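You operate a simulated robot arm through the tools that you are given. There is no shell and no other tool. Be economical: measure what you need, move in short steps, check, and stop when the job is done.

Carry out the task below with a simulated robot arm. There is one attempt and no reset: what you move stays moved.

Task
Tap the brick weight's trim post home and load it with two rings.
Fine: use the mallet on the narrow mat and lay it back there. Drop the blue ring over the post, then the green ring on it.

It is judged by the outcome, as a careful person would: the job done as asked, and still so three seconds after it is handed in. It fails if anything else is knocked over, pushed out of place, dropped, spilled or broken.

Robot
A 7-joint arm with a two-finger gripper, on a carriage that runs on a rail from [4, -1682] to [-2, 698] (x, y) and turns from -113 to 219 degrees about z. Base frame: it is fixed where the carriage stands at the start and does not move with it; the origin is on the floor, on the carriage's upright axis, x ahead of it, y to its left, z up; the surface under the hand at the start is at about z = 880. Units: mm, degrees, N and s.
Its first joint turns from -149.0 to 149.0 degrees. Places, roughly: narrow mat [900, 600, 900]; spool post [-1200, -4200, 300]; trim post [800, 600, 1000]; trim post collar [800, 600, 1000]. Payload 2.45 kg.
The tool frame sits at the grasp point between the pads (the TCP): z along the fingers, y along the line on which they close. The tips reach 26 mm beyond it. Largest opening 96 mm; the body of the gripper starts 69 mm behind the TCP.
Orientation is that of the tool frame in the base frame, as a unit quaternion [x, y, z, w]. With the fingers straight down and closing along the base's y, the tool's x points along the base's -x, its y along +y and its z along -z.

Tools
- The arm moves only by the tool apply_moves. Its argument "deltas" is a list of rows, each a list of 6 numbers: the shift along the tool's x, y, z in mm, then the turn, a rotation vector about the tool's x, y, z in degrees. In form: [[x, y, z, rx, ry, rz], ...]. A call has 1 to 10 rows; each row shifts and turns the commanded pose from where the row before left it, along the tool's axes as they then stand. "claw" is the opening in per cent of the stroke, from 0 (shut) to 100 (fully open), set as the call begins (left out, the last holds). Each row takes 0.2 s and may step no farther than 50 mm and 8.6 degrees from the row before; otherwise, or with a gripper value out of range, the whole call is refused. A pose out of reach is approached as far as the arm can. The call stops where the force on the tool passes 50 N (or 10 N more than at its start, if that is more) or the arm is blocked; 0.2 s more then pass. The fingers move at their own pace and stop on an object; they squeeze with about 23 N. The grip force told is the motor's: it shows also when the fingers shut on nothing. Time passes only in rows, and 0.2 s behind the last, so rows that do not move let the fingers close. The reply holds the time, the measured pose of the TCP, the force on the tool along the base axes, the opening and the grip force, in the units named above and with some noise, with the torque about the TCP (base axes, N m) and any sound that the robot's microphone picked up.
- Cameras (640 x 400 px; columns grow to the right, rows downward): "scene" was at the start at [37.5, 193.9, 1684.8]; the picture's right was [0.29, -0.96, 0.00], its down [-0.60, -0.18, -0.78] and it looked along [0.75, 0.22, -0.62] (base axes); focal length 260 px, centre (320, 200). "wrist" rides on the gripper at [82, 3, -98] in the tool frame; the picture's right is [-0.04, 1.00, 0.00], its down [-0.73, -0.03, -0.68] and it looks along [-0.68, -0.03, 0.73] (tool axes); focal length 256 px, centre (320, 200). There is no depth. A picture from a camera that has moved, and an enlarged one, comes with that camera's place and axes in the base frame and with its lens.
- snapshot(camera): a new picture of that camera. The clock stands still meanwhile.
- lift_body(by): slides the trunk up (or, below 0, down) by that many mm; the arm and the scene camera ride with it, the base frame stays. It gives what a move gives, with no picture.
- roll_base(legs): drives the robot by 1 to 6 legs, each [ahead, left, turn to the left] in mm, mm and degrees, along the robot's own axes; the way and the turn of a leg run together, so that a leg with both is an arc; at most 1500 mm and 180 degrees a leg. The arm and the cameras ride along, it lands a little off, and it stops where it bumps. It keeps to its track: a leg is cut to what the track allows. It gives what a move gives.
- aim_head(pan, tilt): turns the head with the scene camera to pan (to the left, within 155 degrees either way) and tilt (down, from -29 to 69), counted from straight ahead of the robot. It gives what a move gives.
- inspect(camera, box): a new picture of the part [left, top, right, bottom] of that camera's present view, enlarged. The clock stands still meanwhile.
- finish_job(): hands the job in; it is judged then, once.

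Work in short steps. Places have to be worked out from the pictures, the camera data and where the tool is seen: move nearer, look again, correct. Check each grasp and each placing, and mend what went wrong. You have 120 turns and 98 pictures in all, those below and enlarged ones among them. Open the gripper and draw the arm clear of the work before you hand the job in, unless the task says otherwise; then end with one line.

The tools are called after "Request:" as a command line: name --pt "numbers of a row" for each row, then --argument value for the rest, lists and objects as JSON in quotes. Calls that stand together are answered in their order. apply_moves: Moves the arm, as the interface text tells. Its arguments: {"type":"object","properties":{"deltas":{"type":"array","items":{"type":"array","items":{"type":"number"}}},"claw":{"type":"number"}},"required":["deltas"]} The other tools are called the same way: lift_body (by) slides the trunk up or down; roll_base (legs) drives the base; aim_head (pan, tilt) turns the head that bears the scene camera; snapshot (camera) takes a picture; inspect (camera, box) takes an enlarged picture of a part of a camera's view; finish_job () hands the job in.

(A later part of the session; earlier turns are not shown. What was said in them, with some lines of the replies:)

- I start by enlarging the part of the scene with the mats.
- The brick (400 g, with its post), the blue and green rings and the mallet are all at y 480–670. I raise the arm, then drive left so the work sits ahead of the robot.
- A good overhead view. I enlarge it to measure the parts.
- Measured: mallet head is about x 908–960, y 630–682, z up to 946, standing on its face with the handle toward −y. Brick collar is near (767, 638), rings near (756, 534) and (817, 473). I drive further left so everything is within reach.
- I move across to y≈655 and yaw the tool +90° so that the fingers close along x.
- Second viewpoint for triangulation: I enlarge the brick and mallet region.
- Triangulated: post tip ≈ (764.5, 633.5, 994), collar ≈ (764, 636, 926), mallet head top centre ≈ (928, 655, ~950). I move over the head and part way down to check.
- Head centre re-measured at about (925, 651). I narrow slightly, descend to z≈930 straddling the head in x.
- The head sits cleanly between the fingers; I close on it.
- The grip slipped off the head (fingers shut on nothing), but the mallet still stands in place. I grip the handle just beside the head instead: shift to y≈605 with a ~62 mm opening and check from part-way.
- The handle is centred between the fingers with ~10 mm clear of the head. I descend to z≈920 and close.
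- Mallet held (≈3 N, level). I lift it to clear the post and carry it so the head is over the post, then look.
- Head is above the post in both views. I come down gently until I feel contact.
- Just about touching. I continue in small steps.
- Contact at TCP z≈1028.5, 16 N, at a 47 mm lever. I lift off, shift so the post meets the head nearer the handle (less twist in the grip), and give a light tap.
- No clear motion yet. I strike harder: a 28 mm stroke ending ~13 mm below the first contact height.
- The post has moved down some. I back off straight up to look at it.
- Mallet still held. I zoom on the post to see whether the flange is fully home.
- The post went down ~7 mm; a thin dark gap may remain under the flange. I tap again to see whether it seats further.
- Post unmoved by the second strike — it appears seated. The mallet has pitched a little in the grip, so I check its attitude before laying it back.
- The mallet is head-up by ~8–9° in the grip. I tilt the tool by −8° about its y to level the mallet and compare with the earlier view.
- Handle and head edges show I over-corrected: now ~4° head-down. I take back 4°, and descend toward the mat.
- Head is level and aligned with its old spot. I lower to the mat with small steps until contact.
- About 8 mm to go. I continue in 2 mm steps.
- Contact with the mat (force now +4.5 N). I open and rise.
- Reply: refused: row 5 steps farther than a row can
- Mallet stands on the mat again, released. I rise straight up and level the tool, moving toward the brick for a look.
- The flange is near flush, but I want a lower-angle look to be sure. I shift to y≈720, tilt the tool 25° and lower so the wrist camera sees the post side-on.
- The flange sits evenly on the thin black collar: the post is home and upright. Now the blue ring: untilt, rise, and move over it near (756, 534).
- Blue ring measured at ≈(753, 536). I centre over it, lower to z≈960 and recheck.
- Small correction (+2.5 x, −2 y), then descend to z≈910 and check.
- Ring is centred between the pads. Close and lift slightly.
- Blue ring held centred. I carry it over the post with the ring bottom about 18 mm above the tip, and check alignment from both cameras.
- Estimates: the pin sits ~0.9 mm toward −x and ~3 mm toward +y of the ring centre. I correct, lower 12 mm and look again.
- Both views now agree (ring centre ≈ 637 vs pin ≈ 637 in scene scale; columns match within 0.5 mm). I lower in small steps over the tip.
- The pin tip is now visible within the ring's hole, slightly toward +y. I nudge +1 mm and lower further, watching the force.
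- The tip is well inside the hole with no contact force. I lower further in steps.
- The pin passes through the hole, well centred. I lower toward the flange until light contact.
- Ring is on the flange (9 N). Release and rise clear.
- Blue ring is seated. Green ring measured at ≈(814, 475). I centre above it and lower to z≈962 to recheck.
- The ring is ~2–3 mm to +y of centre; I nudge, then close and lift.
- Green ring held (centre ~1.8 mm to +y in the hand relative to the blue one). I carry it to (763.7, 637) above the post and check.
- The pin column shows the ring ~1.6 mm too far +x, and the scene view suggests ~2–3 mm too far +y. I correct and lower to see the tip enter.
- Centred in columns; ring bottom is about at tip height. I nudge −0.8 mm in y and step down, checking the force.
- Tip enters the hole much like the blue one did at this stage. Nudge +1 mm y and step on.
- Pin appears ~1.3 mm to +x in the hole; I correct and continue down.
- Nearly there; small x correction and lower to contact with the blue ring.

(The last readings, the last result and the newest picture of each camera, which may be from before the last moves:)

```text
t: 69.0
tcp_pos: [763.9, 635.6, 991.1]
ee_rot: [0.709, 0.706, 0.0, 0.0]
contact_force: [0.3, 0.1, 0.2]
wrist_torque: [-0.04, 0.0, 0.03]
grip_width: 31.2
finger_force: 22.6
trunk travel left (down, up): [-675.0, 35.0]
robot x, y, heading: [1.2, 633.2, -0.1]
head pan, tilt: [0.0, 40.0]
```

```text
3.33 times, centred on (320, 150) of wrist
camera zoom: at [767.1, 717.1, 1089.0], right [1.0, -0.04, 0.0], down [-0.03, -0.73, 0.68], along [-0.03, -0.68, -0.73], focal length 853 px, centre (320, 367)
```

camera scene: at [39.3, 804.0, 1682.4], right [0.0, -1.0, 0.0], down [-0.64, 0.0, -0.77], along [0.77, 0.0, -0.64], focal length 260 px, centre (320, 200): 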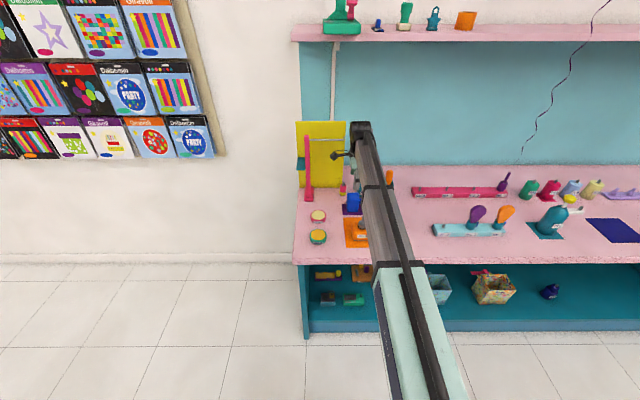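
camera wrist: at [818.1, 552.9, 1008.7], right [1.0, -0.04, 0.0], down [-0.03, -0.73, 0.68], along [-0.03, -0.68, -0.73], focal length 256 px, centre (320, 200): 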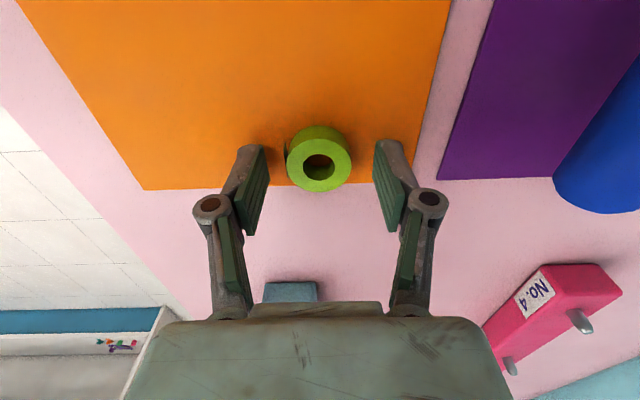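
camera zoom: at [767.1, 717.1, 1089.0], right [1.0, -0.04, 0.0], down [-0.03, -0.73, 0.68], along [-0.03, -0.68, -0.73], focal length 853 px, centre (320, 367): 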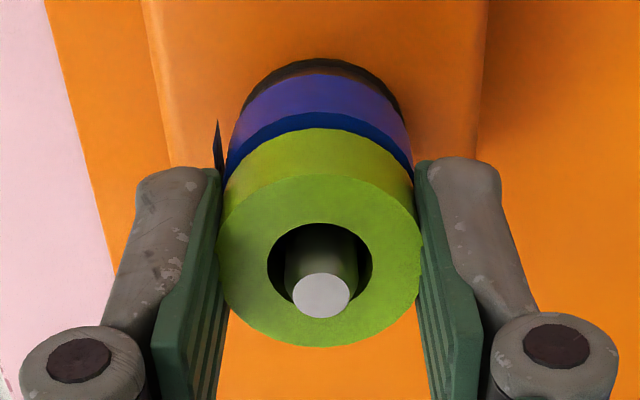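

Request:
apply_moves --pt "0 0 1 0 0 0" --pt "0 0 1 0 0 0" --pt "0 0 1 0 0 0" --pt "0 0 0 0 0 0"

Request:
apply_moves --pt "0 0 1 0 0 0" --pt "0 0 0.5 0 0 0" --pt "0 0 0 0 0 0"

Request:
inspect --camera "wrist" --box '[260, 90, 380, 210]'

```text
t: 70.0
tcp_pos: [763.0, 635.5, 989.4]
ee_rot: [0.708, 0.706, 0.001, 0.001]
contact_force: [1.8, 1.0, 17.6]
wrist_torque: [0.06, -0.06, 0.01]
grip_width: 31.4
finger_force: 22.9
trunk travel left (down, up): [-675.0, 35.0]
robot x, y, heading: [-3.6, 632.1, -0.4]
head pan, tilt: [0.0, 40.0]
```

```text
t: 70.8
tcp_pos: [763.1, 635.9, 985.8]
ee_rot: [0.709, 0.706, 0.001, 0.0]
contact_force: [2.1, -0.9, 20.6]
wrist_torque: [0.0, -0.04, 0.01]
grip_width: 31.4
finger_force: 23.2
trunk travel left (down, up): [-675.0, 35.0]
robot x, y, heading: [-3.5, 635.0, -0.2]
head pan, tilt: [0.0, 40.0]
```

```text
3.33 times, centred on (320, 150) of wrist
camera zoom: at [766.3, 717.0, 1085.1], right [1.0, -0.04, 0.0], down [-0.03, -0.73, 0.68], along [-0.03, -0.68, -0.73], focal length 853 px, centre (320, 367)
```

zoom: 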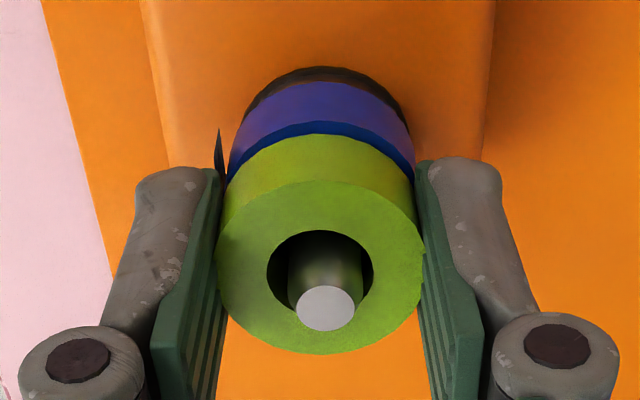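

Green rests on blue (contact felt, it slid slightly up in the grip). I ease 1 mm up, release, and rise clear.

Request:
apply_moves --pt "0 0 -1.5 0 0 0" --pt "0 0 0 0 0 0"

Request:
apply_moves --pt "0 0 0 0 0 0" --pt "0 0 0 0 0 0" --claw 62

Request:
apply_moves --pt "0 0 -20 0 0 0" --pt "0 0 -40 0 0 0" --pt "0 0 -40 0 0 0" --pt "-45 0 -10 0 0 0" --pt "-45 0 0 0 0 0" --pt "-45 0 0 0 0 0" --pt "-45 0 0 0 0 0" --pt "0 0 0 0 0 0"

Request:
inspect --camera "scene" --box '[348, 197, 376, 242]'

Request:
inspect --camera "scene" --box '[290, 150, 430, 260]'

```text
t: 71.4
tcp_pos: [762.3, 635.8, 986.5]
ee_rot: [0.708, 0.706, 0.001, 0.0]
contact_force: [-1.6, -1.4, 5.8]
wrist_torque: [-0.02, 0.0, 0.01]
grip_width: 31.2
finger_force: 22.8
trunk travel left (down, up): [-675.0, 35.0]
robot x, y, heading: [-2.9, 633.8, -0.5]
head pan, tilt: [0.0, 40.0]
```

```text
t: 72.0
tcp_pos: [763.5, 637.4, 986.0]
ee_rot: [0.708, 0.706, 0.0, 0.0]
contact_force: [0.6, 0.3, 0.0]
wrist_torque: [-0.02, -0.01, -0.03]
grip_width: 59.3
finger_force: 0.0
trunk travel left (down, up): [-675.0, 35.0]
robot x, y, heading: [-4.8, 633.3, -0.0]
head pan, tilt: [0.0, 40.0]
```

```text
t: 73.8
tcp_pos: [764.4, 456.0, 1096.2]
ee_rot: [0.708, 0.706, 0.0, 0.0]
contact_force: [0.6, -0.1, 0.4]
wrist_torque: [0.03, 0.0, 0.0]
grip_width: 59.5
finger_force: 0.0
trunk travel left (down, up): [-675.0, 35.0]
robot x, y, heading: [0.4, 632.2, -0.2]
head pan, tilt: [0.0, 40.0]
```

```text
8.89 times, centred on (362, 220) of scene
camera zoom: at [39.1, 803.8, 1682.4], right [0.0, -1.0, 0.0], down [-0.64, 0.0, -0.77], along [0.77, 0.0, -0.64], focal length 2308 px, centre (-53, 27)
```

zoom: 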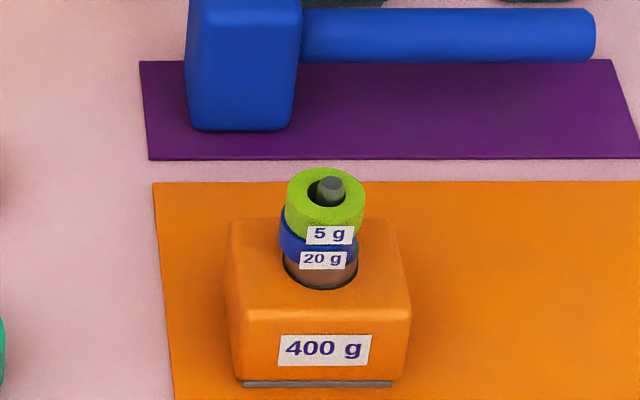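

```text
3.64 times, centred on (360, 205) of scene
camera zoom: at [39.1, 803.8, 1682.4], right [0.0, -1.0, 0.0], down [-0.64, 0.0, -0.77], along [0.77, 0.0, -0.64], focal length 944 px, centre (174, 182)
```

zoom: 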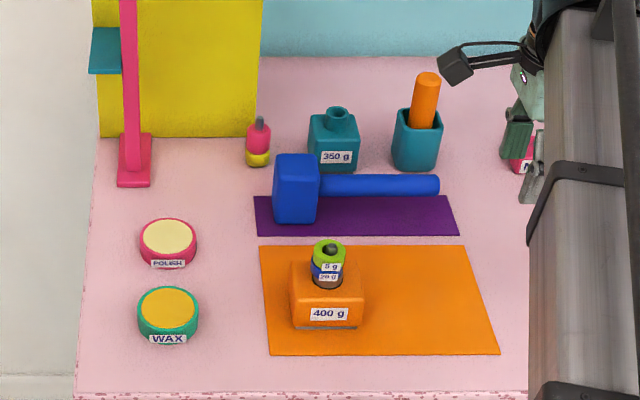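

Both rings are on the seated post, blue under green. The mallet stands on its mat, nothing else has moved, and the arm is clear with the gripper open, so I hand the job in.

Request:
finish_job

```text
The job is handed in.
```

The job is handed in: the trim post is tapped home, the blue ring is on it with the green ring on top, and the mallet is back on the narrow mat.
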